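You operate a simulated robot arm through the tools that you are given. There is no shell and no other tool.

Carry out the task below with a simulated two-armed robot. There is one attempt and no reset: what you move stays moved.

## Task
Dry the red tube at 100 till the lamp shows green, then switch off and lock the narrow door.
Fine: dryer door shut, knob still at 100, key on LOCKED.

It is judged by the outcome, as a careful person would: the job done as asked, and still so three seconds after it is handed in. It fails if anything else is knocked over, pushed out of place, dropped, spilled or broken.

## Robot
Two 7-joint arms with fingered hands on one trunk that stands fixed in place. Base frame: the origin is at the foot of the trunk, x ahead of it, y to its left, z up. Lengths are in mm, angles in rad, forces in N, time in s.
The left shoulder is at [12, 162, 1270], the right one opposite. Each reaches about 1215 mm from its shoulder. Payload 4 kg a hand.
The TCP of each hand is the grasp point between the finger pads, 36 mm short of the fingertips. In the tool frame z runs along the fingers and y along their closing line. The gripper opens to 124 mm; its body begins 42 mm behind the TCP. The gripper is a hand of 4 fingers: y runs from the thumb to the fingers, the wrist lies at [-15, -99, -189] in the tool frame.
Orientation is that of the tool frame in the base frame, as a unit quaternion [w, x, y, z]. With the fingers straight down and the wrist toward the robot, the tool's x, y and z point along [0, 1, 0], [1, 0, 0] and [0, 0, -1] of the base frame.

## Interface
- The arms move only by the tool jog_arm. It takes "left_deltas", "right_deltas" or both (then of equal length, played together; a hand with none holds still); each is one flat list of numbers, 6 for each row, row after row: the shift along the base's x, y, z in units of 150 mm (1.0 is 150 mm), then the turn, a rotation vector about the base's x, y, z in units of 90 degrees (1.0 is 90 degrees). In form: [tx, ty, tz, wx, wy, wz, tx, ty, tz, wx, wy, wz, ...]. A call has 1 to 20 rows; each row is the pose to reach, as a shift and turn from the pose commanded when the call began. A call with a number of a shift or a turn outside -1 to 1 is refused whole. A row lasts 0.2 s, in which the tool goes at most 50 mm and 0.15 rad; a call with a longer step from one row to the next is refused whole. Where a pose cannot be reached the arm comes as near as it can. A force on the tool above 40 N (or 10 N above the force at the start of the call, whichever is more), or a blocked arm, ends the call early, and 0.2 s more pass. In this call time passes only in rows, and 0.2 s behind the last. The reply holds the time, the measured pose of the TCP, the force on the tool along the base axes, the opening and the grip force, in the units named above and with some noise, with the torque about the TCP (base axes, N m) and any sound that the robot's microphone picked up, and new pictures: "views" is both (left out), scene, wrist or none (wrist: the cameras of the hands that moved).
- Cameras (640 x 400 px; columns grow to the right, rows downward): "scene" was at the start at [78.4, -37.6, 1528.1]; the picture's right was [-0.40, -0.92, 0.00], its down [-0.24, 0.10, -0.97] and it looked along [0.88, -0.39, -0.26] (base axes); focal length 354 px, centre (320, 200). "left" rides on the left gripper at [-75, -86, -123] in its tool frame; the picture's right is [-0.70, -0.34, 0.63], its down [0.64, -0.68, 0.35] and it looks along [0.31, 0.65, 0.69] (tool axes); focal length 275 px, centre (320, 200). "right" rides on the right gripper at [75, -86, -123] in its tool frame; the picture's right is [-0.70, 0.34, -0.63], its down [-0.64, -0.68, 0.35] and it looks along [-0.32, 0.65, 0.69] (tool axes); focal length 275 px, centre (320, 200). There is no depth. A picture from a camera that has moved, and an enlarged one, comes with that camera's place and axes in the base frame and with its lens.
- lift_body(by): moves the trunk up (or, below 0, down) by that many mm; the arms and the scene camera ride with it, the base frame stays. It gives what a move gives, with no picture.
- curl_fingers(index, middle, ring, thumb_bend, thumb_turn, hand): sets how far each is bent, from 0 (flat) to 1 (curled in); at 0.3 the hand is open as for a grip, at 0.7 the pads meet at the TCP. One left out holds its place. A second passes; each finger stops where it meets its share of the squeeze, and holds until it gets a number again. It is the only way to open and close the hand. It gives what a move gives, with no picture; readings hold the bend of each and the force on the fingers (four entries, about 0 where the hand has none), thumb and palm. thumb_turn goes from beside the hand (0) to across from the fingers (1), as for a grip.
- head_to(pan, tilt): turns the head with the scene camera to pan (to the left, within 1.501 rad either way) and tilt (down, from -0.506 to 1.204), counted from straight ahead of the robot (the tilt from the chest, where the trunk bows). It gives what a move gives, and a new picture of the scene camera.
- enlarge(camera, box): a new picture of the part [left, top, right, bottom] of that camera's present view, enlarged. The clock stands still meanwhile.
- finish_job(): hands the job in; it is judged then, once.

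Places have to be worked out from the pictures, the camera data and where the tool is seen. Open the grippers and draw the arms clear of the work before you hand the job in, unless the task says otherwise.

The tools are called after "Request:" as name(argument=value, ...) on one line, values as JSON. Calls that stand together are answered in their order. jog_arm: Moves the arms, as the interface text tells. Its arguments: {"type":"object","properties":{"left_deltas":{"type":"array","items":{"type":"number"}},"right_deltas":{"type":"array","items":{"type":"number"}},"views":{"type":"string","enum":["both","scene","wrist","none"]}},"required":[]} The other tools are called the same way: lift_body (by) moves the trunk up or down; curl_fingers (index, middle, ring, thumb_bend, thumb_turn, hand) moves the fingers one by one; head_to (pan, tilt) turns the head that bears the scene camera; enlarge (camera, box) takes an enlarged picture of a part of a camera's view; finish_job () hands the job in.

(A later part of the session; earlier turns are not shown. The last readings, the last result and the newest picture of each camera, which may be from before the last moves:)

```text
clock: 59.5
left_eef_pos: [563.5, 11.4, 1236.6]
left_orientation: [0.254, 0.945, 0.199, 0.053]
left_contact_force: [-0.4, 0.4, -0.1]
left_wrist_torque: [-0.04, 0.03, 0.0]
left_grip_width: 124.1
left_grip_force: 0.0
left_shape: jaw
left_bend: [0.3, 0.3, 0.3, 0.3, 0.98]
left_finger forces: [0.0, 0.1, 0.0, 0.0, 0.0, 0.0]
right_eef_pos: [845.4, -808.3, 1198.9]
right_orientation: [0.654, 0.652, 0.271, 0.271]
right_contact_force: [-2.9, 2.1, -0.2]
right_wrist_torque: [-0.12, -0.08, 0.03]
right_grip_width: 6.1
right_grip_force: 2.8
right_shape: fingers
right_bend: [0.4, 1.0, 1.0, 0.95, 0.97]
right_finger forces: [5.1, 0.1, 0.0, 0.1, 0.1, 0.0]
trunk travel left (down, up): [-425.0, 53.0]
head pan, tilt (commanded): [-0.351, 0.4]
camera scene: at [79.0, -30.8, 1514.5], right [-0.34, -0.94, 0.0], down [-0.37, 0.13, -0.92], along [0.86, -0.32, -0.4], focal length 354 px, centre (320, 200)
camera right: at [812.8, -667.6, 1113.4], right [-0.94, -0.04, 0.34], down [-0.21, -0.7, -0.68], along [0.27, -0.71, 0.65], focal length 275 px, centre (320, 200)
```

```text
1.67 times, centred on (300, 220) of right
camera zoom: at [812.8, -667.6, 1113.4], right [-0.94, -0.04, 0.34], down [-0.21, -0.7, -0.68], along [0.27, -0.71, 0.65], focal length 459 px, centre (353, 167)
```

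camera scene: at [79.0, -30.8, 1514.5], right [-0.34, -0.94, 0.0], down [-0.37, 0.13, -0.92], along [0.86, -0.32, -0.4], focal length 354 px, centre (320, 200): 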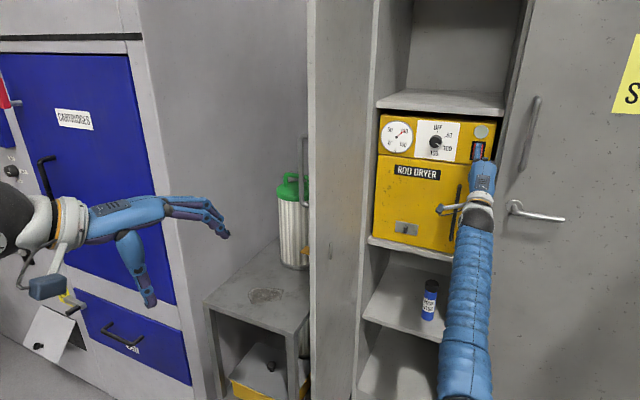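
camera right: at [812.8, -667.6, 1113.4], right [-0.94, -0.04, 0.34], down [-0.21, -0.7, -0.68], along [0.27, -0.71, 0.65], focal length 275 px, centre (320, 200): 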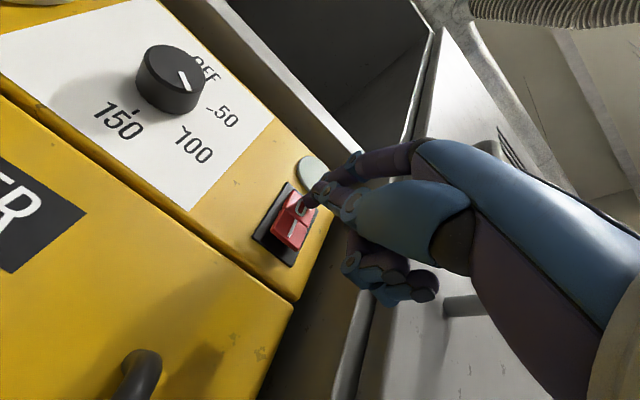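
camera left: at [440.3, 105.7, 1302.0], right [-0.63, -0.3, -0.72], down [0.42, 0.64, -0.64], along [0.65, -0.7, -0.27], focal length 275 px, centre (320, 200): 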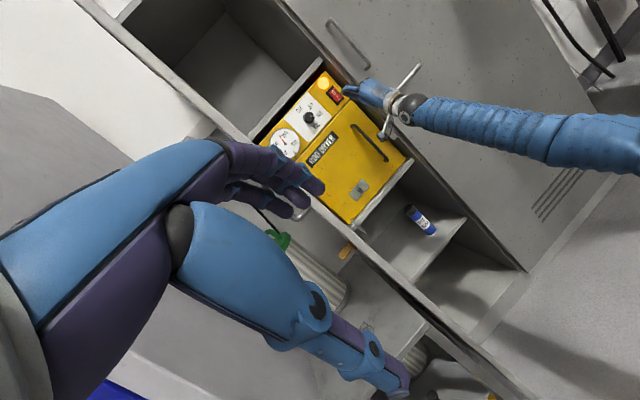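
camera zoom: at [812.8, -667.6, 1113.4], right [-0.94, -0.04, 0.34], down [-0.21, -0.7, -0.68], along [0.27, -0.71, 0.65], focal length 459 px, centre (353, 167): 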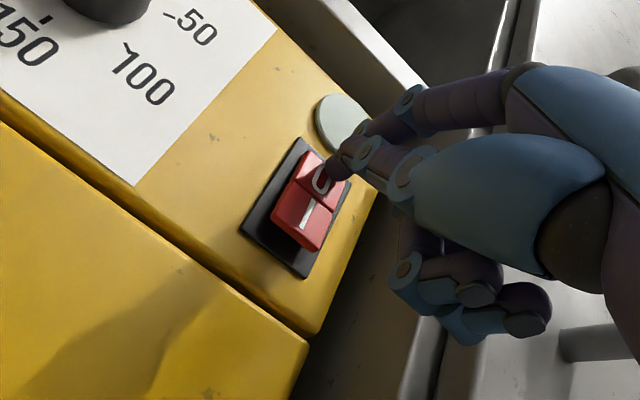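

Lamp went out and the "0" side is in: dryer off. Now withdraw the right hand straight out, and simultaneously bring the left hand up to a forward-pointing pose for swinging the narrow door.

Request:
jog_arm(right_deltas=[-0.04, 0.04, 0, 0, 0, 0, -0.16, 0.16, 0, 0, 0, 0, -0.3, 0.3, 0, 0, 0, 0, -0.44, 0.44, 0, 0, 0, 0, -0.58, 0.58, 0, 0, 0, 0, -0.72, 0.72, 0, 0, 0, 0, -0.86, 0.86, 0, 0, 0, 0, -0.98, 0.98, 0, 0, 0, 0], left_deltas=[0.121, -0.063, 0.119, -0.076, -0.034, 0, 0.242, -0.125, 0.238, -0.153, -0.067, 0, 0.363, -0.188, 0.357, -0.229, -0.101, 0, 0.484, -0.25, 0.477, -0.305, -0.135, 0, 0.604, -0.313, 0.596, -0.381, -0.168, 0, 0.725, -0.375, 0.715, -0.458, -0.202, 0, 0.846, -0.438, 0.834, -0.534, -0.235, 0, 0.967, -0.5, 0.953, -0.61, -0.269, 0], views="both")

Request:
enlarge(camera="scene", box=[370, 80, 510, 180])

```text
clock: 61.3
left_eef_pos: [711.1, -62.2, 1378.4]
left_orientation: [0.692, 0.692, 0.146, 0.146]
left_contact_force: [0.8, -0.3, 0.7]
left_wrist_torque: [0.02, 0.01, -0.02]
left_grip_width: 123.8
left_grip_force: 0.1
left_shape: jaw
left_bend: [0.3, 0.3, 0.3, 0.3, 0.98]
left_finger forces: [0.0, 0.1, 0.0, 0.0, 0.1, 0.1]
right_eef_pos: [700.2, -660.2, 1196.2]
right_orientation: [0.654, 0.652, 0.271, 0.271]
right_contact_force: [0.1, 0.7, -0.4]
right_wrist_torque: [0.0, 0.01, -0.01]
right_grip_width: 6.3
right_grip_force: 0.0
right_shape: fingers
right_bend: [0.4, 1.0, 1.0, 0.95, 0.97]
right_finger forces: [0.0, 0.0, 0.0, 0.0, 0.1, 0.0]
trunk travel left (down, up): [-425.0, 53.0]
head pan, tilt (commanded): [-0.351, 0.4]
camera scene: at [80.3, -32.1, 1514.4], right [-0.34, -0.94, 0.0], down [-0.37, 0.13, -0.92], along [0.86, -0.32, -0.4], focal length 354 px, centre (320, 200)
camera right: at [666.7, -519.8, 1111.8], right [-0.94, -0.05, 0.34], down [-0.21, -0.7, -0.68], along [0.27, -0.71, 0.65], focal length 275 px, centre (320, 200)
camera left: at [592.2, 20.1, 1294.0], right [-0.38, -0.86, -0.34], down [0.73, -0.06, -0.68], along [0.57, -0.51, 0.65], focal length 275 px, centre (320, 200)
```

scene: 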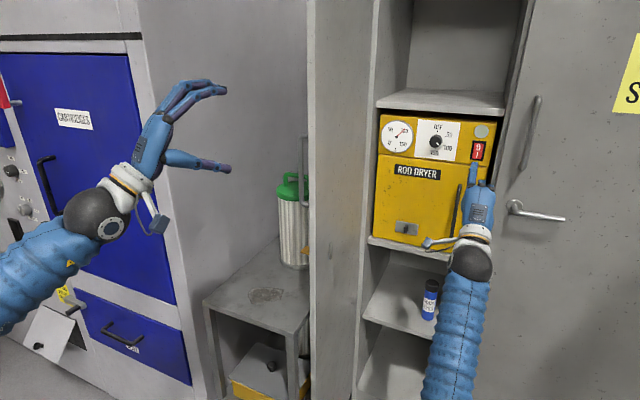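
right: 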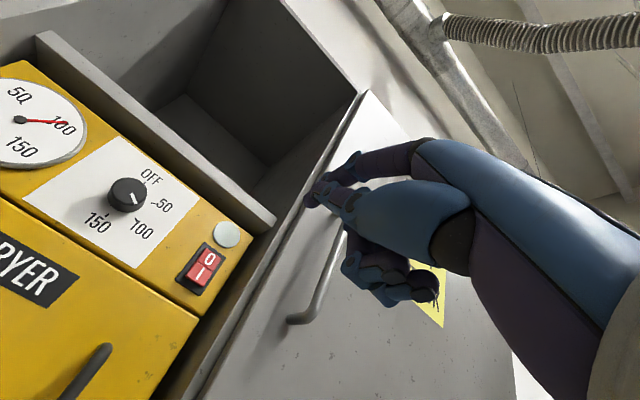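
left: 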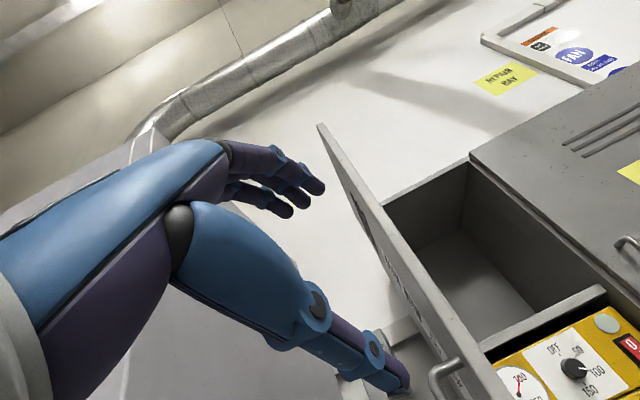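

```text
4.00 times, centred on (440, 130) of scene
camera zoom: at [80.3, -32.1, 1514.4], right [-0.34, -0.94, 0.0], down [-0.37, 0.13, -0.92], along [0.86, -0.32, -0.4], focal length 1416 px, centre (-160, 480)
```

zoom: 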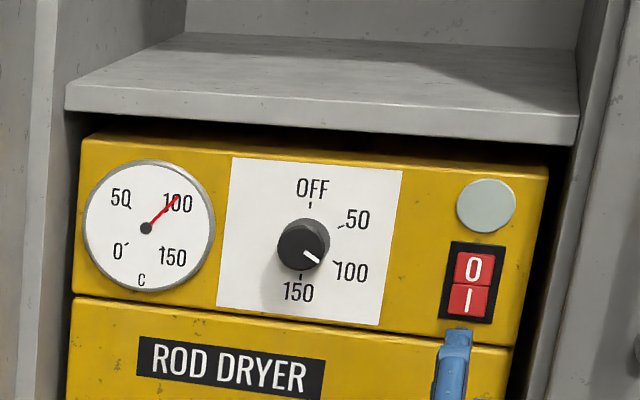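

Dryer off and knob still at 100. Retreat the right hand clear of the door's sweep, and close the left hand into a beak.

Request:
jog_arm(right_deltas=[-0.16, 0.07, 0, 0, 0, 0, -0.32, 0.14, 0, 0, 0, 0, -0.48, 0.21, 0, 0, 0, 0, -0.64, 0.28, 0, 0, 0, 0, -0.8, 0.35, 0, 0, 0, 0, -0.96, 0.42, 0, 0, 0, 0], views="none")

Request:
curl_fingers(hand="left", index=0.7, middle=0.7, ring=0.7, thumb_bend=0.7)

Request:
enlarge(camera="left", box=[240, 100, 560, 400])

Request:
enlarge(camera="scene", box=[220, 60, 420, 280])

```text
clock: 62.7
left_eef_pos: [710.2, -61.3, 1380.9]
left_orientation: [0.692, 0.692, 0.145, 0.145]
left_contact_force: [-0.4, 0.4, 0.0]
left_wrist_torque: [-0.04, -0.02, 0.01]
left_grip_width: 124.2
left_grip_force: 0.1
left_shape: jaw
left_bend: [0.3, 0.3, 0.3, 0.3, 0.98]
left_finger forces: [0.0, 0.0, 0.0, 0.1, 0.0, 0.0]
right_eef_pos: [556.3, -601.3, 1217.9]
right_orientation: [0.662, 0.646, 0.26, 0.277]
right_contact_force: [1.1, 0.1, 0.2]
right_wrist_torque: [0.0, 0.0, -0.01]
right_grip_width: 6.5
right_grip_force: 0.0
right_shape: fingers
right_bend: [0.4, 1.0, 1.0, 0.95, 0.97]
right_finger forces: [0.0, 0.0, 0.0, 0.1, 0.1, 0.0]
trunk travel left (down, up): [-425.0, 53.0]
head pan, tilt (commanded): [-0.351, 0.4]
```

```text
clock: 63.7
left_eef_pos: [709.7, -62.6, 1379.1]
left_orientation: [0.692, 0.692, 0.145, 0.145]
left_contact_force: [0.6, 0.0, -0.5]
left_wrist_torque: [0.03, -0.02, -0.02]
left_grip_width: 1.3
left_grip_force: 0.0
left_shape: fingers
left_bend: [0.7, 0.7, 0.7, 0.7, 0.98]
left_finger forces: [0.0, 0.0, 0.0, 0.0, 0.0, 0.0]
right_eef_pos: [557.4, -598.9, 1217.0]
right_orientation: [0.662, 0.646, 0.261, 0.276]
right_contact_force: [0.1, -0.1, -0.6]
right_wrist_torque: [0.0, 0.01, -0.01]
right_grip_width: 6.4
right_grip_force: 0.1
right_shape: fingers
right_bend: [0.4, 1.0, 1.0, 0.95, 0.97]
right_finger forces: [0.0, 0.0, 0.0, 0.0, 0.0, 0.0]
trunk travel left (down, up): [-425.0, 53.0]
head pan, tilt (commanded): [-0.351, 0.4]
```

```text
1.33 times, centred on (400, 250) of left
camera zoom: at [591.9, 20.3, 1293.6], right [-0.38, -0.86, -0.34], down [0.73, -0.06, -0.68], along [0.57, -0.51, 0.65], focal length 367 px, centre (213, 133)
```

zoom: 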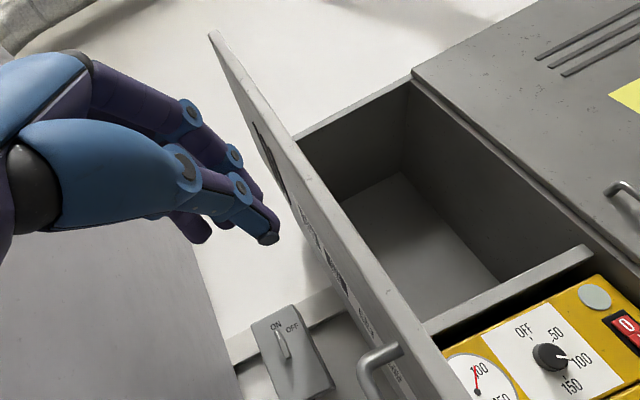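

```text
1.82 times, centred on (320, 170) of scene
camera zoom: at [80.1, -31.5, 1514.0], right [-0.34, -0.94, 0.0], down [-0.37, 0.13, -0.92], along [0.86, -0.32, -0.4], focal length 643 px, centre (320, 254)
```

zoom: 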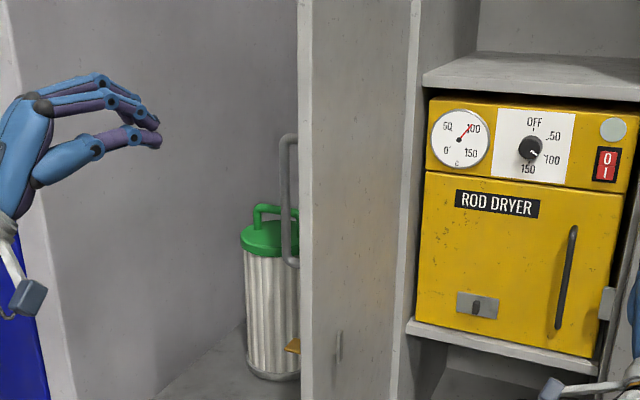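

Free edge of the narrow door is at about [816,-280] (door ~410 mm wide, open 90°), handle top at z≈1322, key at z≈1012. I bring the left beak toward the outer face above the handle, and shift the right hand further right.

Request:
jog_arm(left_deltas=[0.1, -0.086, 0.02, 0, 0, 0, 0.2, -0.172, 0.04, 0, 0, 0, 0.3, -0.258, 0.06, 0, 0, 0, 0.4, -0.344, 0.08, 0, 0, 0, 0.5, -0.43, 0.08, 0, 0, 0, 0.6, -0.516, 0.08, 0, 0, 0], right_deltas=[-0.03, -0.08, 0, 0, 0, 0, -0.06, -0.16, 0, 0, 0, 0, -0.09, -0.24, 0, 0, 0, 0, -0.12, -0.32, 0, 0, 0, 0, -0.15, -0.4, 0, 0, 0, 0, -0.18, -0.48, 0, 0, 0, 0], views="both")

Request:
enlarge(camera="scene", box=[180, 0, 420, 240])

```text
clock: 65.1
left_eef_pos: [800.7, -142.1, 1390.7]
left_orientation: [0.692, 0.692, 0.146, 0.146]
left_contact_force: [0.0, -0.7, -0.3]
left_wrist_torque: [-0.03, -0.01, -0.04]
left_grip_width: 1.3
left_grip_force: 0.1
left_shape: fingers
left_bend: [0.7, 0.7, 0.7, 0.7, 0.98]
left_finger forces: [0.0, 0.0, 0.0, 0.0, 0.0, 0.1]
right_eef_pos: [530.0, -671.7, 1195.3]
right_orientation: [0.653, 0.653, 0.271, 0.272]
right_contact_force: [-0.6, 0.0, -1.3]
right_wrist_torque: [-0.01, -0.02, 0.01]
right_grip_width: 6.5
right_grip_force: 0.1
right_shape: fingers
right_bend: [0.4, 1.0, 1.0, 0.95, 0.97]
right_finger forces: [0.1, 0.0, 0.0, 0.0, 0.0, 0.1]
trunk travel left (down, up): [-425.0, 53.0]
head pan, tilt (commanded): [-0.351, 0.4]
camera scene: at [80.1, -32.7, 1514.4], right [-0.34, -0.94, 0.0], down [-0.37, 0.13, -0.92], along [0.86, -0.32, -0.4], focal length 354 px, centre (320, 200)
camera right: at [496.5, -531.1, 1112.4], right [-0.94, -0.05, 0.34], down [-0.21, -0.7, -0.68], along [0.27, -0.71, 0.65], focal length 275 px, centre (320, 200)
camera left: at [682.1, -59.6, 1306.1], right [-0.38, -0.86, -0.34], down [0.73, -0.06, -0.68], along [0.57, -0.51, 0.65], focal length 275 px, centre (320, 200)
```

scene: 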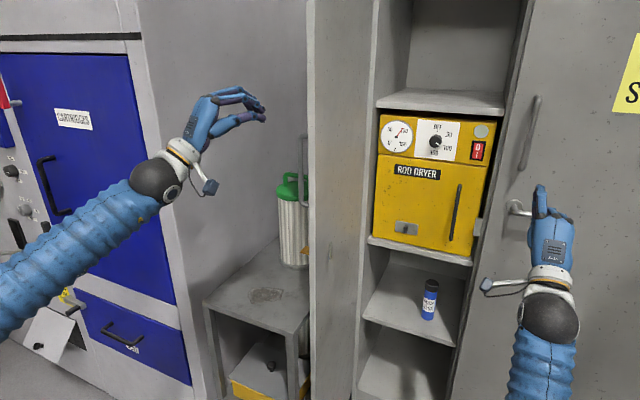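
right: 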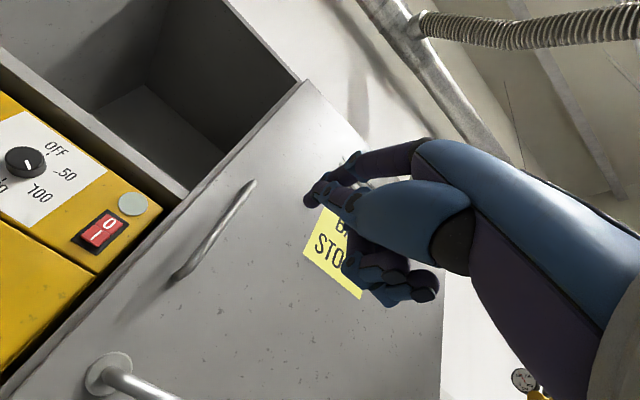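
left: 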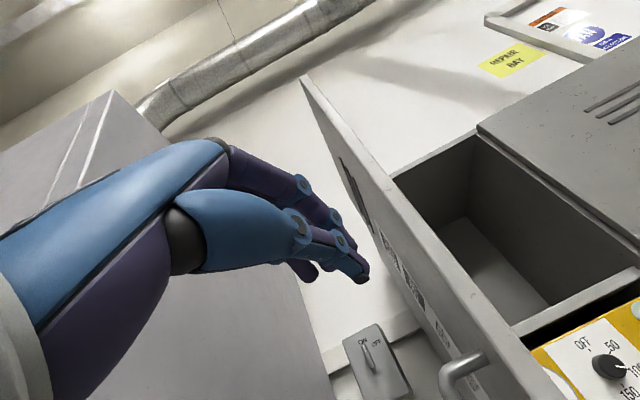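

```text
1.67 times, centred on (300, 120) of scene
camera zoom: at [80.1, -32.7, 1514.4], right [-0.34, -0.94, 0.0], down [-0.37, 0.13, -0.92], along [0.86, -0.32, -0.4], focal length 590 px, centre (353, 333)
```

zoom: 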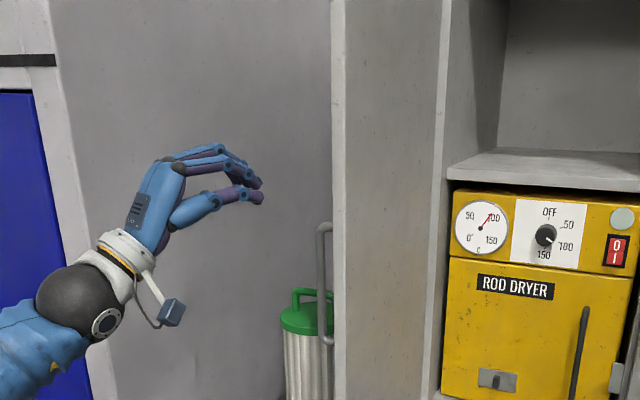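

Continue inward along the outer face to the push position near the free edge.

Request:
jog_arm(left_deltas=[0.095, -0.084, 0, 0, 0, 0, 0.19, -0.168, 0, 0, 0, 0, 0.285, -0.252, 0, 0, 0, 0, 0.38, -0.336, 0, 0, 0, 0, 0.475, -0.42, 0, 0, 0, 0, 0.571, -0.505, 0, 0, 0, 0], views="both")

Request:
enlarge(camera="scene", box=[180, 0, 420, 240])

```text
clock: 66.5
left_eef_pos: [885.3, -215.6, 1389.4]
left_orientation: [0.691, 0.693, 0.146, 0.146]
left_contact_force: [-0.1, -0.8, -0.3]
left_wrist_torque: [0.01, -0.01, 0.01]
left_grip_width: 0.9
left_grip_force: 0.0
left_shape: fingers
left_bend: [0.7, 0.7, 0.7, 0.7, 0.98]
left_finger forces: [0.0, 0.0, 0.0, 0.0, 0.1, 0.0]
right_eef_pos: [530.1, -671.0, 1197.2]
right_orientation: [0.653, 0.653, 0.272, 0.271]
right_contact_force: [-0.7, 0.0, -0.3]
right_wrist_torque: [0.0, 0.0, 0.01]
right_grip_width: 6.4
right_grip_force: 0.0
right_shape: fingers
right_bend: [0.4, 1.0, 1.0, 0.95, 0.97]
right_finger forces: [0.0, 0.0, 0.1, 0.1, 0.0, 0.1]
trunk travel left (down, up): [-425.0, 53.0]
head pan, tilt (commanded): [-0.351, 0.4]
camera scene: at [80.1, -32.6, 1514.4], right [-0.34, -0.94, 0.0], down [-0.37, 0.13, -0.92], along [0.86, -0.32, -0.4], focal length 354 px, centre (320, 200)
camera left: at [767.0, -133.7, 1305.1], right [-0.38, -0.86, -0.34], down [0.73, -0.06, -0.68], along [0.57, -0.51, 0.65], focal length 275 px, centre (320, 200)
```

scene: 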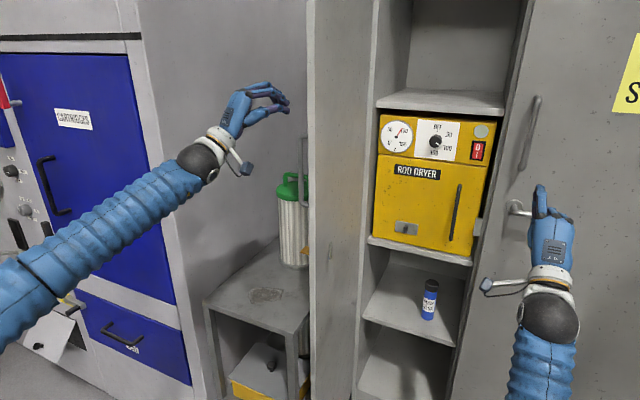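
left: 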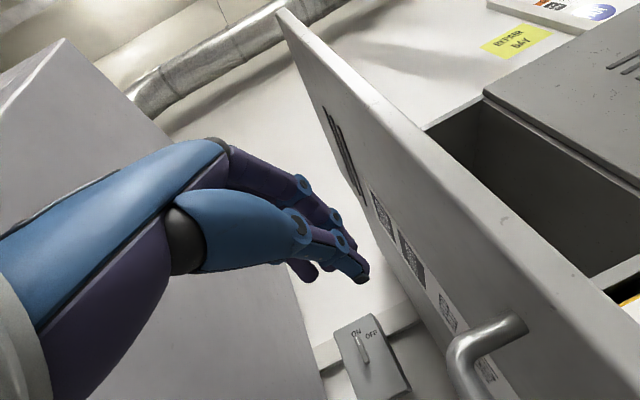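

```text
1.67 times, centred on (300, 120) of scene
camera zoom: at [80.1, -32.6, 1514.4], right [-0.34, -0.94, 0.0], down [-0.37, 0.13, -0.92], along [0.86, -0.32, -0.4], focal length 590 px, centre (353, 333)
```

zoom: 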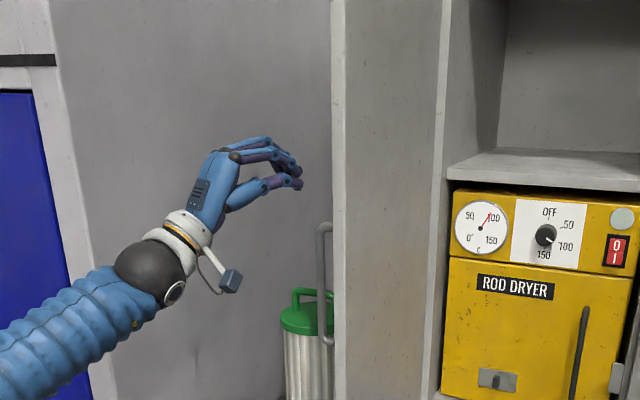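

Beak is beside the outer face above the handle, clear of it. Sweep right to swing the door; first third.

Request:
jog_arm(left_deltas=[-0.042, -0.097, 0, 0, 0, 0, -0.084, -0.194, 0, 0, 0, 0, -0.126, -0.291, 0, 0, 0, 0, -0.168, -0.388, 0, 0, 0, 0, -0.21, -0.485, 0, 0, 0, 0, -0.252, -0.582, 0, 0, 0, 0, -0.294, -0.679, 0, 0, 0, 0, -0.336, -0.776, 0, 0, 0, 0], views="both")

```text
clock: 68.3
left_eef_pos: [835.4, -332.6, 1390.6]
left_orientation: [0.693, 0.691, 0.146, 0.145]
left_contact_force: [0.2, 0.5, 0.4]
left_wrist_torque: [-0.02, -0.01, -0.02]
left_grip_width: 0.8
left_grip_force: 0.1
left_shape: fingers
left_bend: [0.7, 0.7, 0.7, 0.7, 0.98]
left_finger forces: [0.1, 0.1, 0.0, 0.1, 0.0, 0.1]
right_eef_pos: [529.7, -671.4, 1197.2]
right_orientation: [0.653, 0.653, 0.271, 0.271]
right_contact_force: [0.5, -0.4, 0.2]
right_wrist_torque: [0.0, 0.0, 0.01]
right_grip_width: 6.4
right_grip_force: 0.0
right_shape: fingers
right_bend: [0.4, 1.0, 1.0, 0.95, 0.97]
right_finger forces: [0.1, 0.0, 0.0, 0.0, 0.0, 0.0]
trunk travel left (down, up): [-425.0, 53.0]
head pan, tilt (commanded): [-0.351, 0.4]
camera scene: at [79.6, -32.5, 1514.4], right [-0.34, -0.94, 0.0], down [-0.37, 0.13, -0.92], along [0.86, -0.32, -0.4], focal length 354 px, centre (320, 200)
camera left: at [718.1, -250.8, 1306.6], right [-0.38, -0.86, -0.34], down [0.73, -0.06, -0.68], along [0.57, -0.51, 0.65], focal length 275 px, centre (320, 200)
```

scene: 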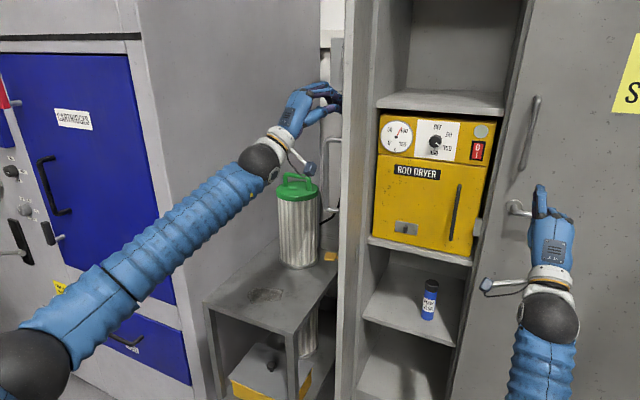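
left: 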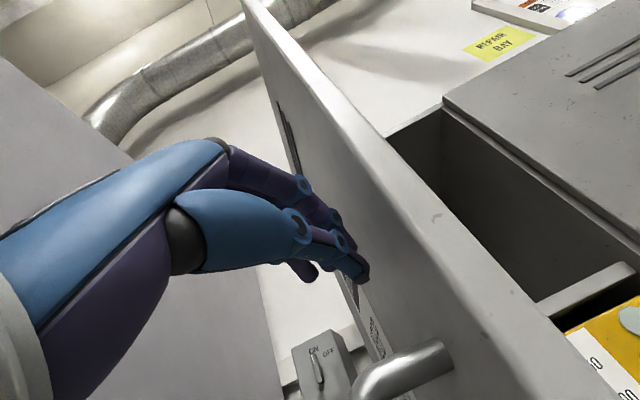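

The door is swinging easily. Continue the sweep.

Request:
jog_arm(left_deltas=[-0.042, -0.097, 0, 0, 0, 0, -0.084, -0.194, 0, 0, 0, 0, -0.126, -0.291, 0, 0, 0, 0, -0.168, -0.388, 0, 0, 0, 0, -0.21, -0.485, 0, 0, 0, 0, -0.252, -0.582, 0, 0, 0, 0, -0.294, -0.679, 0, 0, 0, 0, -0.336, -0.776, 0, 0, 0, 0], views="both")

```text
clock: 70.1
left_eef_pos: [784.1, -448.0, 1392.3]
left_orientation: [0.692, 0.692, 0.145, 0.145]
left_contact_force: [0.0, -0.4, -0.7]
left_wrist_torque: [-0.01, 0.02, 0.0]
left_grip_width: 1.1
left_grip_force: 0.0
left_shape: fingers
left_bend: [0.7, 0.7, 0.7, 0.7, 0.98]
left_finger forces: [0.0, 0.1, 0.0, 0.0, 0.1, 0.0]
right_eef_pos: [529.2, -671.4, 1197.7]
right_orientation: [0.653, 0.653, 0.271, 0.271]
right_contact_force: [0.1, -1.0, 0.0]
right_wrist_torque: [-0.03, 0.01, 0.0]
right_grip_width: 6.3
right_grip_force: 0.1
right_shape: fingers
right_bend: [0.4, 1.0, 1.0, 0.95, 0.97]
right_finger forces: [0.1, 0.0, 0.1, 0.0, 0.0, 0.1]
trunk travel left (down, up): [-425.0, 53.0]
head pan, tilt (commanded): [-0.351, 0.4]
camera scene: at [79.6, -32.4, 1514.4], right [-0.34, -0.94, 0.0], down [-0.37, 0.13, -0.92], along [0.86, -0.32, -0.4], focal length 354 px, centre (320, 200)
camera left: at [667.0, -367.5, 1306.8], right [-0.38, -0.86, -0.34], down [0.73, -0.06, -0.68], along [0.57, -0.51, 0.65], focal length 275 px, centre (320, 200)
```

scene: 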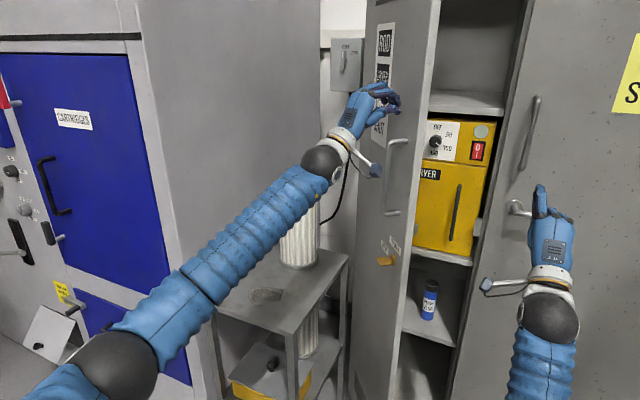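
left: 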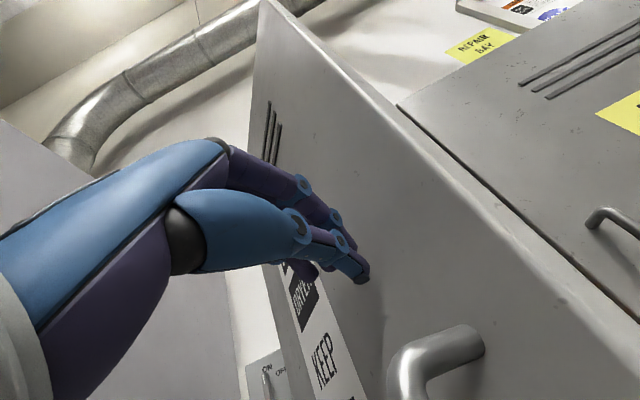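

The door is about half closed. Continue the last third with the left hand.

Request:
jog_arm(left_deltas=[-0.042, -0.097, 0, 0, 0, 0, -0.084, -0.194, 0, 0, 0, 0, -0.126, -0.291, 0, 0, 0, 0, -0.168, -0.388, 0, 0, 0, 0, -0.21, -0.485, 0, 0, 0, 0, -0.252, -0.582, 0, 0, 0, 0, -0.294, -0.679, 0, 0, 0, 0, -0.336, -0.776, 0, 0, 0, 0], views="both")

Request:
enlarge(camera="scene", box=[340, 200, 500, 320])

```text
clock: 71.9
left_eef_pos: [735.9, -564.9, 1389.5]
left_orientation: [0.692, 0.693, 0.142, 0.144]
left_contact_force: [-0.3, 0.0, -0.3]
left_wrist_torque: [-0.02, -0.04, 0.04]
left_grip_width: 1.3
left_grip_force: 0.1
left_shape: fingers
left_bend: [0.7, 0.7, 0.7, 0.7, 0.98]
left_finger forces: [0.1, 0.0, 0.0, 0.0, 0.1, 0.0]
right_eef_pos: [529.2, -671.2, 1197.3]
right_orientation: [0.654, 0.652, 0.271, 0.271]
right_contact_force: [-0.6, -0.8, 0.8]
right_wrist_torque: [-0.03, -0.02, 0.0]
right_grip_width: 6.3
right_grip_force: 0.1
right_shape: fingers
right_bend: [0.4, 1.0, 1.0, 0.95, 0.97]
right_finger forces: [0.0, 0.0, 0.0, 0.0, 0.0, 0.0]
trunk travel left (down, up): [-425.0, 53.0]
head pan, tilt (commanded): [-0.351, 0.4]
camera scene: at [79.7, -32.1, 1514.5], right [-0.34, -0.94, 0.0], down [-0.37, 0.13, -0.92], along [0.86, -0.32, -0.4], focal length 354 px, centre (320, 200)
camera left: at [617.8, -480.9, 1305.1], right [-0.39, -0.86, -0.34], down [0.73, -0.06, -0.68], along [0.56, -0.51, 0.65], focal length 275 px, centre (320, 200)
```

scene: 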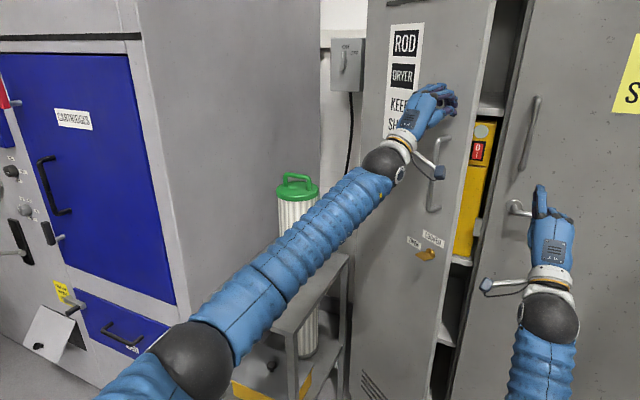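
left: 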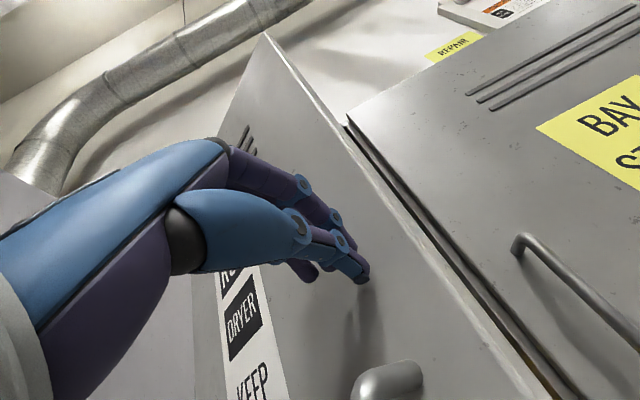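

```text
3.33 times, centred on (420, 260) of scene
camera zoom: at [79.7, -32.1, 1514.5], right [-0.34, -0.94, 0.0], down [-0.37, 0.13, -0.92], along [0.86, -0.32, -0.4], focal length 1180 px, centre (-13, 0)
```

zoom: 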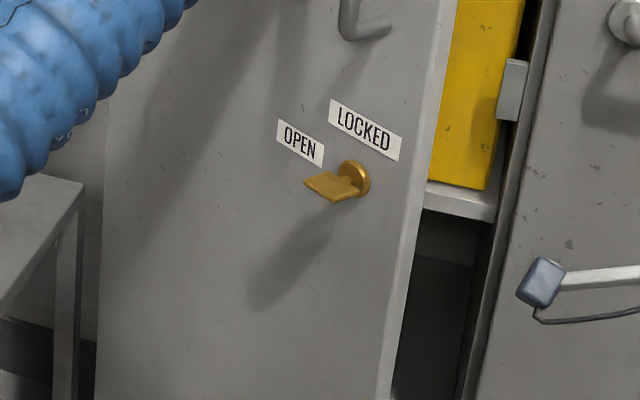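

OPEN and LOCKED labels are visible above the key. Push a little further with the left hand to about 15–20°.

Request:
jog_arm(left_deltas=[0.045, -0.083, 0, 0, 0, 0, 0.09, -0.167, 0, 0, 0, 0, 0.135, -0.25, 0, 0, 0, 0, 0.18, -0.333, 0, 0, 0, 0, 0.225, -0.417, 0, 0, 0, 0, 0.27, -0.5, 0, 0, 0, 0, 0.315, -0.583, 0, 0, 0, 0, 0.36, -0.667, 0, 0, 0, 0], views="both")

Request:
enlarge(camera="scene", box=[380, 60, 540, 300])

```text
clock: 73.7
left_eef_pos: [784.5, -578.2, 1390.6]
left_orientation: [0.692, 0.693, 0.143, 0.144]
left_contact_force: [0.1, -0.1, -0.1]
left_wrist_torque: [-0.03, 0.04, 0.02]
left_grip_width: 1.1
left_grip_force: 0.0
left_shape: fingers
left_bend: [0.7, 0.7, 0.7, 0.7, 0.97]
left_finger forces: [0.0, 0.0, 0.0, 0.0, 0.0, 0.0]
left hand out of reach, approached as far as the arm can: row 1, 2, 3, 4, 5, 6, 7, 8
right_eef_pos: [530.1, -670.1, 1196.3]
right_orientation: [0.654, 0.652, 0.271, 0.271]
right_contact_force: [-0.4, -0.7, 0.6]
right_wrist_torque: [0.01, -0.01, -0.03]
right_grip_width: 6.7
right_grip_force: 0.1
right_shape: fingers
right_bend: [0.4, 1.0, 1.0, 0.95, 0.97]
right_finger forces: [0.1, 0.0, 0.0, 0.0, 0.0, 0.0]
trunk travel left (down, up): [-425.0, 53.0]
head pan, tilt (commanded): [-0.351, 0.4]
camera scene: at [79.6, -32.0, 1514.4], right [-0.34, -0.94, 0.0], down [-0.37, 0.13, -0.92], along [0.86, -0.32, -0.4], focal length 354 px, centre (320, 200)
camera left: at [667.3, -496.5, 1306.4], right [-0.39, -0.86, -0.34], down [0.73, -0.06, -0.68], along [0.56, -0.51, 0.65], focal length 275 px, centre (320, 200)
```

scene: 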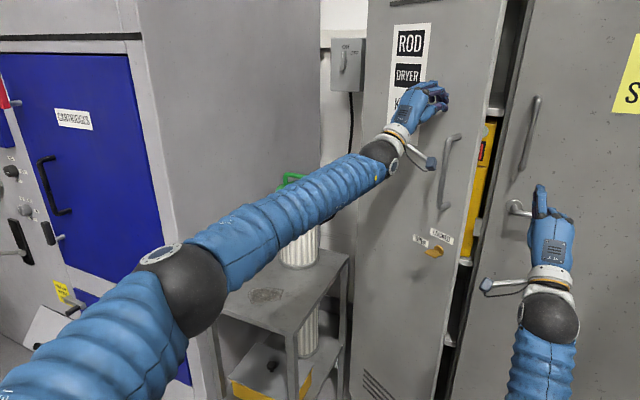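
left: 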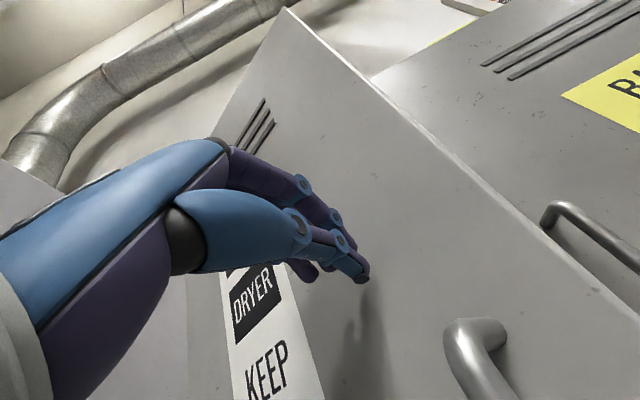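

```text
1.67 times, centred on (460, 180) of scene
camera zoom: at [79.6, -32.0, 1514.4], right [-0.34, -0.94, 0.0], down [-0.37, 0.13, -0.92], along [0.86, -0.32, -0.4], focal length 590 px, centre (87, 233)
```

zoom: 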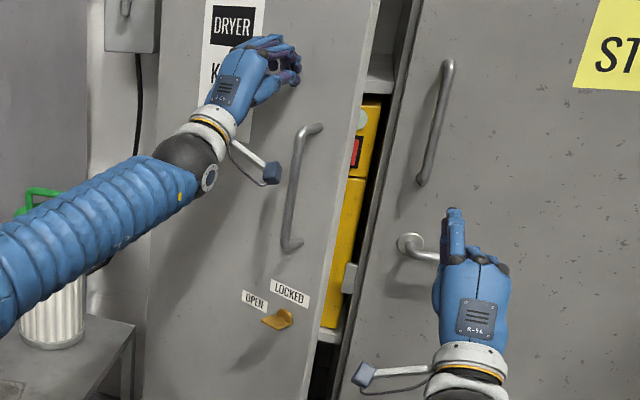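

The left arm is at its reach limit; door is ~25–30° open. Retract the left arm out and to the left, and shape the right hand into a beak for the final push.

Request:
jog_arm(left_deltas=[-0.12, 0.12, 0, 0, 0, 0, -0.24, 0.24, 0, 0, 0, 0, -0.36, 0.36, 0, 0, 0, 0, -0.48, 0.48, 0, 0, 0, 0, -0.6, 0.6, 0, 0, 0, 0, -0.72, 0.72, 0, 0, 0, 0, -0.84, 0.84, 0, 0, 0, 0, -0.96, 0.96, 0, 0, 0, 0], views="none")

Request:
curl_fingers(hand="right", index=0.3, middle=0.3, ring=0.3, thumb_bend=0.3)

Request:
curl_fingers(hand="right", index=0.7, middle=0.7, ring=0.7, thumb_bend=0.7)

Request:
head_to(pan=-0.5, tilt=0.4)

```text
clock: 75.5
left_eef_pos: [637.9, -434.2, 1391.9]
left_orientation: [0.692, 0.692, 0.145, 0.145]
left_contact_force: [-0.6, -0.2, 0.3]
left_wrist_torque: [0.02, -0.07, 0.01]
left_grip_width: 1.1
left_grip_force: 0.1
left_shape: fingers
left_bend: [0.7, 0.7, 0.7, 0.7, 0.97]
left_finger forces: [0.0, 0.1, 0.0, 0.0, 0.0, 0.0]
right_eef_pos: [529.3, -670.8, 1197.6]
right_orientation: [0.654, 0.653, 0.271, 0.27]
right_contact_force: [0.0, -0.4, 0.2]
right_wrist_torque: [-0.01, 0.0, 0.0]
right_grip_width: 6.7
right_grip_force: 0.0
right_shape: fingers
right_bend: [0.4, 1.0, 1.0, 0.95, 0.97]
right_finger forces: [0.2, 0.0, 0.0, 0.0, 0.0, 0.1]
trunk travel left (down, up): [-425.0, 53.0]
head pan, tilt (commanded): [-0.351, 0.4]
```

```text
clock: 76.5
left_eef_pos: [638.4, -435.3, 1391.1]
left_orientation: [0.691, 0.692, 0.146, 0.146]
left_contact_force: [-0.1, 0.4, -0.6]
left_wrist_torque: [0.02, 0.0, 0.0]
left_grip_width: 1.0
left_grip_force: 0.0
left_shape: fingers
left_bend: [0.7, 0.7, 0.7, 0.7, 0.97]
left_finger forces: [0.2, 0.0, 0.1, 0.0, 0.0, 0.1]
right_eef_pos: [530.2, -670.3, 1198.8]
right_orientation: [0.654, 0.653, 0.271, 0.27]
right_contact_force: [-0.1, 0.5, -0.1]
right_wrist_torque: [-0.04, -0.01, -0.05]
right_grip_width: 123.1
right_grip_force: 0.0
right_shape: fingers
right_bend: [0.3, 0.3, 0.3, 0.3, 0.97]
right_finger forces: [0.0, 0.1, 0.1, 0.0, 0.1, 0.0]
trunk travel left (down, up): [-425.0, 53.0]
head pan, tilt (commanded): [-0.351, 0.4]
```

```text
clock: 77.5
left_eef_pos: [638.6, -434.5, 1392.5]
left_orientation: [0.692, 0.692, 0.145, 0.145]
left_contact_force: [0.3, -0.3, -0.1]
left_wrist_torque: [0.01, -0.01, 0.02]
left_grip_width: 1.0
left_grip_force: 0.1
left_shape: fingers
left_bend: [0.7, 0.7, 0.7, 0.7, 0.97]
left_finger forces: [0.0, 0.0, 0.0, 0.0, 0.0, 0.0]
right_eef_pos: [529.6, -670.6, 1197.6]
right_orientation: [0.653, 0.652, 0.272, 0.271]
right_contact_force: [0.4, -0.3, -0.5]
right_wrist_torque: [0.01, 0.02, -0.05]
right_grip_width: 1.5
right_grip_force: 0.0
right_shape: fingers
right_bend: [0.7, 0.7, 0.7, 0.7, 0.97]
right_finger forces: [0.0, 0.0, 0.1, 0.1, 0.1, 0.0]
trunk travel left (down, up): [-425.0, 53.0]
head pan, tilt (commanded): [-0.351, 0.4]
```

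```text
clock: 78.2
left_eef_pos: [637.7, -435.2, 1390.9]
left_orientation: [0.692, 0.692, 0.146, 0.146]
left_contact_force: [0.7, -1.5, 0.3]
left_wrist_torque: [-0.01, -0.01, 0.0]
left_grip_width: 1.0
left_grip_force: 0.0
left_shape: fingers
left_bend: [0.7, 0.7, 0.7, 0.7, 0.97]
left_finger forces: [0.1, 0.0, 0.0, 0.0, 0.0, 0.1]
right_eef_pos: [530.4, -670.4, 1198.3]
right_orientation: [0.654, 0.653, 0.271, 0.27]
right_contact_force: [-0.1, 0.0, -1.0]
right_wrist_torque: [0.0, 0.0, 0.03]
right_grip_width: 1.4
right_grip_force: 0.2
right_shape: fingers
right_bend: [0.7, 0.7, 0.7, 0.7, 0.97]
right_finger forces: [0.0, 0.0, 0.0, 0.0, 0.1, 0.0]
trunk travel left (down, up): [-425.0, 53.0]
head pan, tilt (commanded): [-0.499, 0.4]
camera scene: at [74.1, -44.3, 1514.5], right [-0.48, -0.88, 0.0], down [-0.35, 0.19, -0.92], along [0.81, -0.44, -0.4], focal length 354 px, centre (320, 200)
```

scene: 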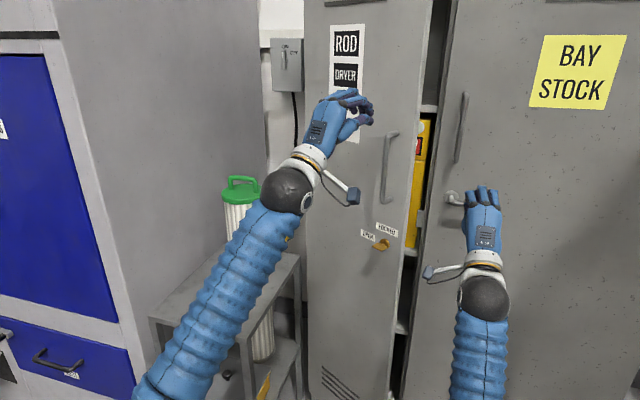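

Move the left hand away to the left while raising the right hand toward the push height above the handle.

Request:
jog_arm(left_deltas=[-0.075, 0.125, 0, 0, 0, 0, -0.15, 0.25, 0, 0, 0, 0, -0.225, 0.375, 0, 0, 0, 0, -0.3, 0.5, 0, 0, 0, 0, -0.375, 0.625, 0, 0, 0, 0, -0.45, 0.75, 0, 0, 0, 0, -0.525, 0.875, 0, 0, 0, 0, -0.6, 1.0, 0, 0, 0, 0], right_deltas=[0.0, 0.0, 0.11, 0, 0, 0, 0.0, 0.0, 0.22, 0, 0, 0, 0.03, 0.02, 0.33, 0, 0, 0, 0.08, 0.05, 0.44, 0, 0, 0, 0.13, 0.08, 0.55, 0, 0, 0, 0.18, 0.1, 0.66, 0, 0, 0, 0.23, 0.12, 0.77, 0, 0, 0, 0.28, 0.14, 0.88, 0, 0, 0], views="scene")

Request:
jog_arm(left_deltas=[-0.05, 0.125, 0, 0, 0, 0, -0.1, 0.25, 0, 0, 0, 0, -0.15, 0.375, 0, 0, 0, 0, -0.2, 0.5, 0, 0, 0, 0, -0.25, 0.625, 0, 0, 0, 0, -0.3, 0.75, 0, 0, 0, 0, -0.35, 0.875, 0, 0, 0, 0, -0.4, 1.0, 0, 0, 0, 0], right_deltas=[0.09, 0.06, 0.05, 0, 0, 0, 0.18, 0.12, 0.1, 0, 0, 0, 0.27, 0.18, 0.15, 0, 0, 0, 0.36, 0.24, 0.2, 0, 0, 0, 0.45, 0.3, 0.25, 0, 0, 0, 0.54, 0.36, 0.3, 0, 0, 0, 0.63, 0.42, 0.35, 0, 0, 0, 0.73, 0.48, 0.4, 0, 0, 0], views="both")

```text
clock: 80.0
left_eef_pos: [548.3, -283.8, 1392.3]
left_orientation: [0.692, 0.692, 0.145, 0.145]
left_contact_force: [0.2, 0.0, 0.2]
left_wrist_torque: [0.01, -0.01, -0.01]
left_grip_width: 0.9
left_grip_force: 0.0
left_shape: fingers
left_bend: [0.7, 0.7, 0.7, 0.7, 0.97]
left_finger forces: [0.0, 0.1, 0.1, 0.1, 0.1, 0.1]
right_eef_pos: [569.8, -647.2, 1328.2]
right_orientation: [0.654, 0.653, 0.271, 0.271]
right_contact_force: [-0.4, 0.4, -0.1]
right_wrist_torque: [0.02, 0.01, -0.03]
right_grip_width: 1.1
right_grip_force: 0.0
right_shape: fingers
right_bend: [0.7, 0.7, 0.7, 0.7, 0.97]
right_finger forces: [0.0, 0.1, 0.0, 0.1, 0.1, 0.0]
trunk travel left (down, up): [-425.0, 53.0]
head pan, tilt (commanded): [-0.499, 0.4]
camera scene: at [74.2, -43.3, 1514.5], right [-0.48, -0.88, 0.0], down [-0.35, 0.19, -0.92], along [0.81, -0.44, -0.4], focal length 354 px, centre (320, 200)
```

scene: 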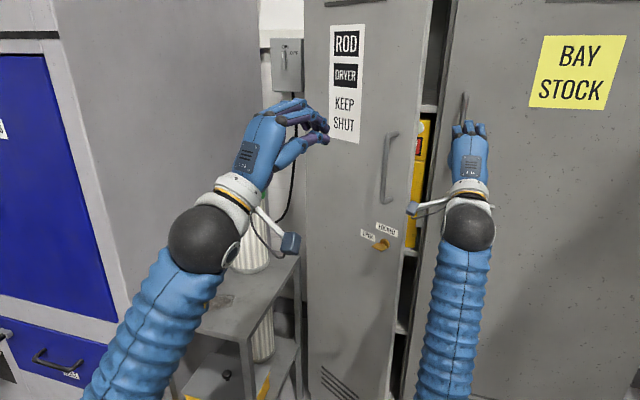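

```text
clock: 81.8
left_eef_pos: [487.9, -132.0, 1391.6]
left_orientation: [0.692, 0.692, 0.145, 0.145]
left_contact_force: [0.1, -0.5, 1.0]
left_wrist_torque: [0.03, 0.01, 0.0]
left_grip_width: 1.2
left_grip_force: 0.2
left_shape: fingers
left_bend: [0.7, 0.7, 0.7, 0.7, 0.97]
left_finger forces: [0.0, 0.0, 0.0, 0.1, 0.1, 0.0]
right_eef_pos: [682.0, -575.5, 1388.7]
right_orientation: [0.654, 0.653, 0.271, 0.271]
right_contact_force: [-0.4, 0.1, 0.1]
right_wrist_torque: [-0.02, -0.01, 0.02]
right_grip_width: 1.4
right_grip_force: 0.1
right_shape: fingers
right_bend: [0.7, 0.7, 0.7, 0.7, 0.97]
right_finger forces: [0.1, 0.1, 0.1, 0.0, 0.0, 0.0]
trunk travel left (down, up): [-425.0, 53.0]
head pan, tilt (commanded): [-0.499, 0.4]
camera scene: at [74.2, -43.0, 1514.5], right [-0.48, -0.88, 0.0], down [-0.35, 0.19, -0.92], along [0.81, -0.44, -0.4], focal length 354 px, centre (320, 200)
camera right: at [647.6, -436.0, 1303.9], right [-0.94, -0.04, 0.34], down [-0.21, -0.7, -0.68], along [0.27, -0.71, 0.65], focal length 275 px, centre (320, 200)
camera left: at [370.8, -50.6, 1307.3], right [-0.38, -0.86, -0.34], down [0.73, -0.06, -0.68], along [0.57, -0.51, 0.65], focal length 275 px, centre (320, 200)
```

scene: 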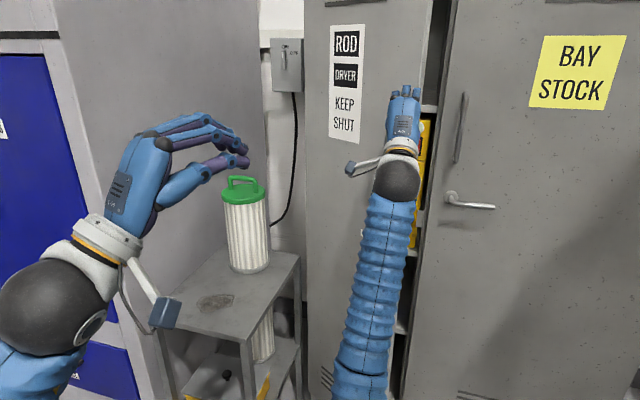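
right: 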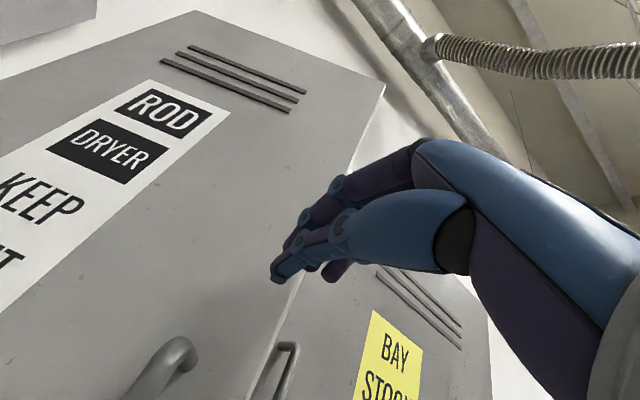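
left: 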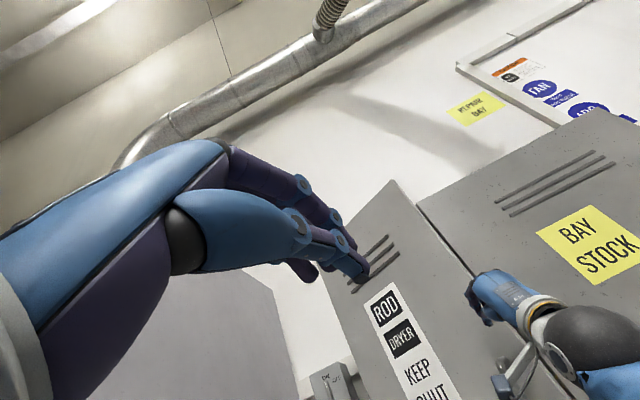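

Right beak is in front of the door near its free edge, above the handle. Push inward 130 mm first.

Request:
jog_arm(right_deltas=[0.07, -0.07, 0, 0, 0, 0, 0.14, -0.14, 0, 0, 0, 0, 0.21, -0.21, 0, 0, 0, 0, 0.28, -0.28, 0, 0, 0, 0, 0.35, -0.35, 0, 0, 0, 0, 0.42, -0.42, 0, 0, 0, 0, 0.49, -0.49, 0, 0, 0, 0, 0.56, -0.56, 0, 0, 0, 0, 0.613, -0.613, 0, 0, 0, 0], views="both")

```text
clock: 83.8
left_eef_pos: [490.2, -134.1, 1392.1]
left_orientation: [0.692, 0.691, 0.146, 0.146]
left_contact_force: [0.0, 0.0, 0.0]
left_wrist_torque: [0.05, -0.02, 0.03]
left_grip_width: 1.0
left_grip_force: 0.1
left_shape: fingers
left_bend: [0.7, 0.7, 0.7, 0.7, 0.97]
left_finger forces: [0.0, 0.0, 0.0, 0.0, 0.0, 0.0]
right_eef_pos: [772.3, -668.0, 1389.0]
right_orientation: [0.653, 0.653, 0.271, 0.271]
right_contact_force: [-0.4, -0.2, 0.7]
right_wrist_torque: [0.03, 0.03, 0.04]
right_grip_width: 1.2
right_grip_force: 0.2
right_shape: fingers
right_bend: [0.7, 0.7, 0.7, 0.7, 0.97]
right_finger forces: [0.1, 0.0, 0.0, 0.0, 0.0, 0.1]
trunk travel left (down, up): [-425.0, 53.0]
head pan, tilt (commanded): [-0.499, 0.4]
camera scene: at [74.4, -44.3, 1514.5], right [-0.48, -0.88, 0.0], down [-0.35, 0.19, -0.92], along [0.81, -0.44, -0.4], focal length 354 px, centre (320, 200)
camera right: at [739.5, -528.1, 1305.0], right [-0.94, -0.05, 0.34], down [-0.21, -0.7, -0.68], along [0.27, -0.71, 0.65], focal length 275 px, centre (320, 200)
```

scene: 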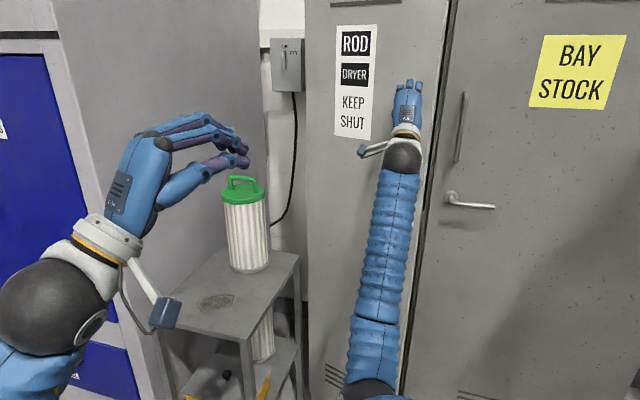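
right: 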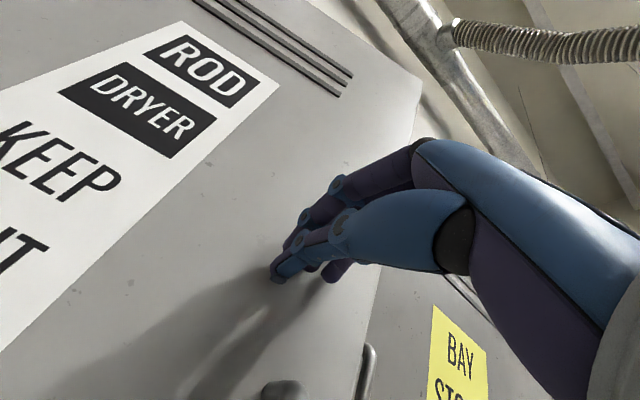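

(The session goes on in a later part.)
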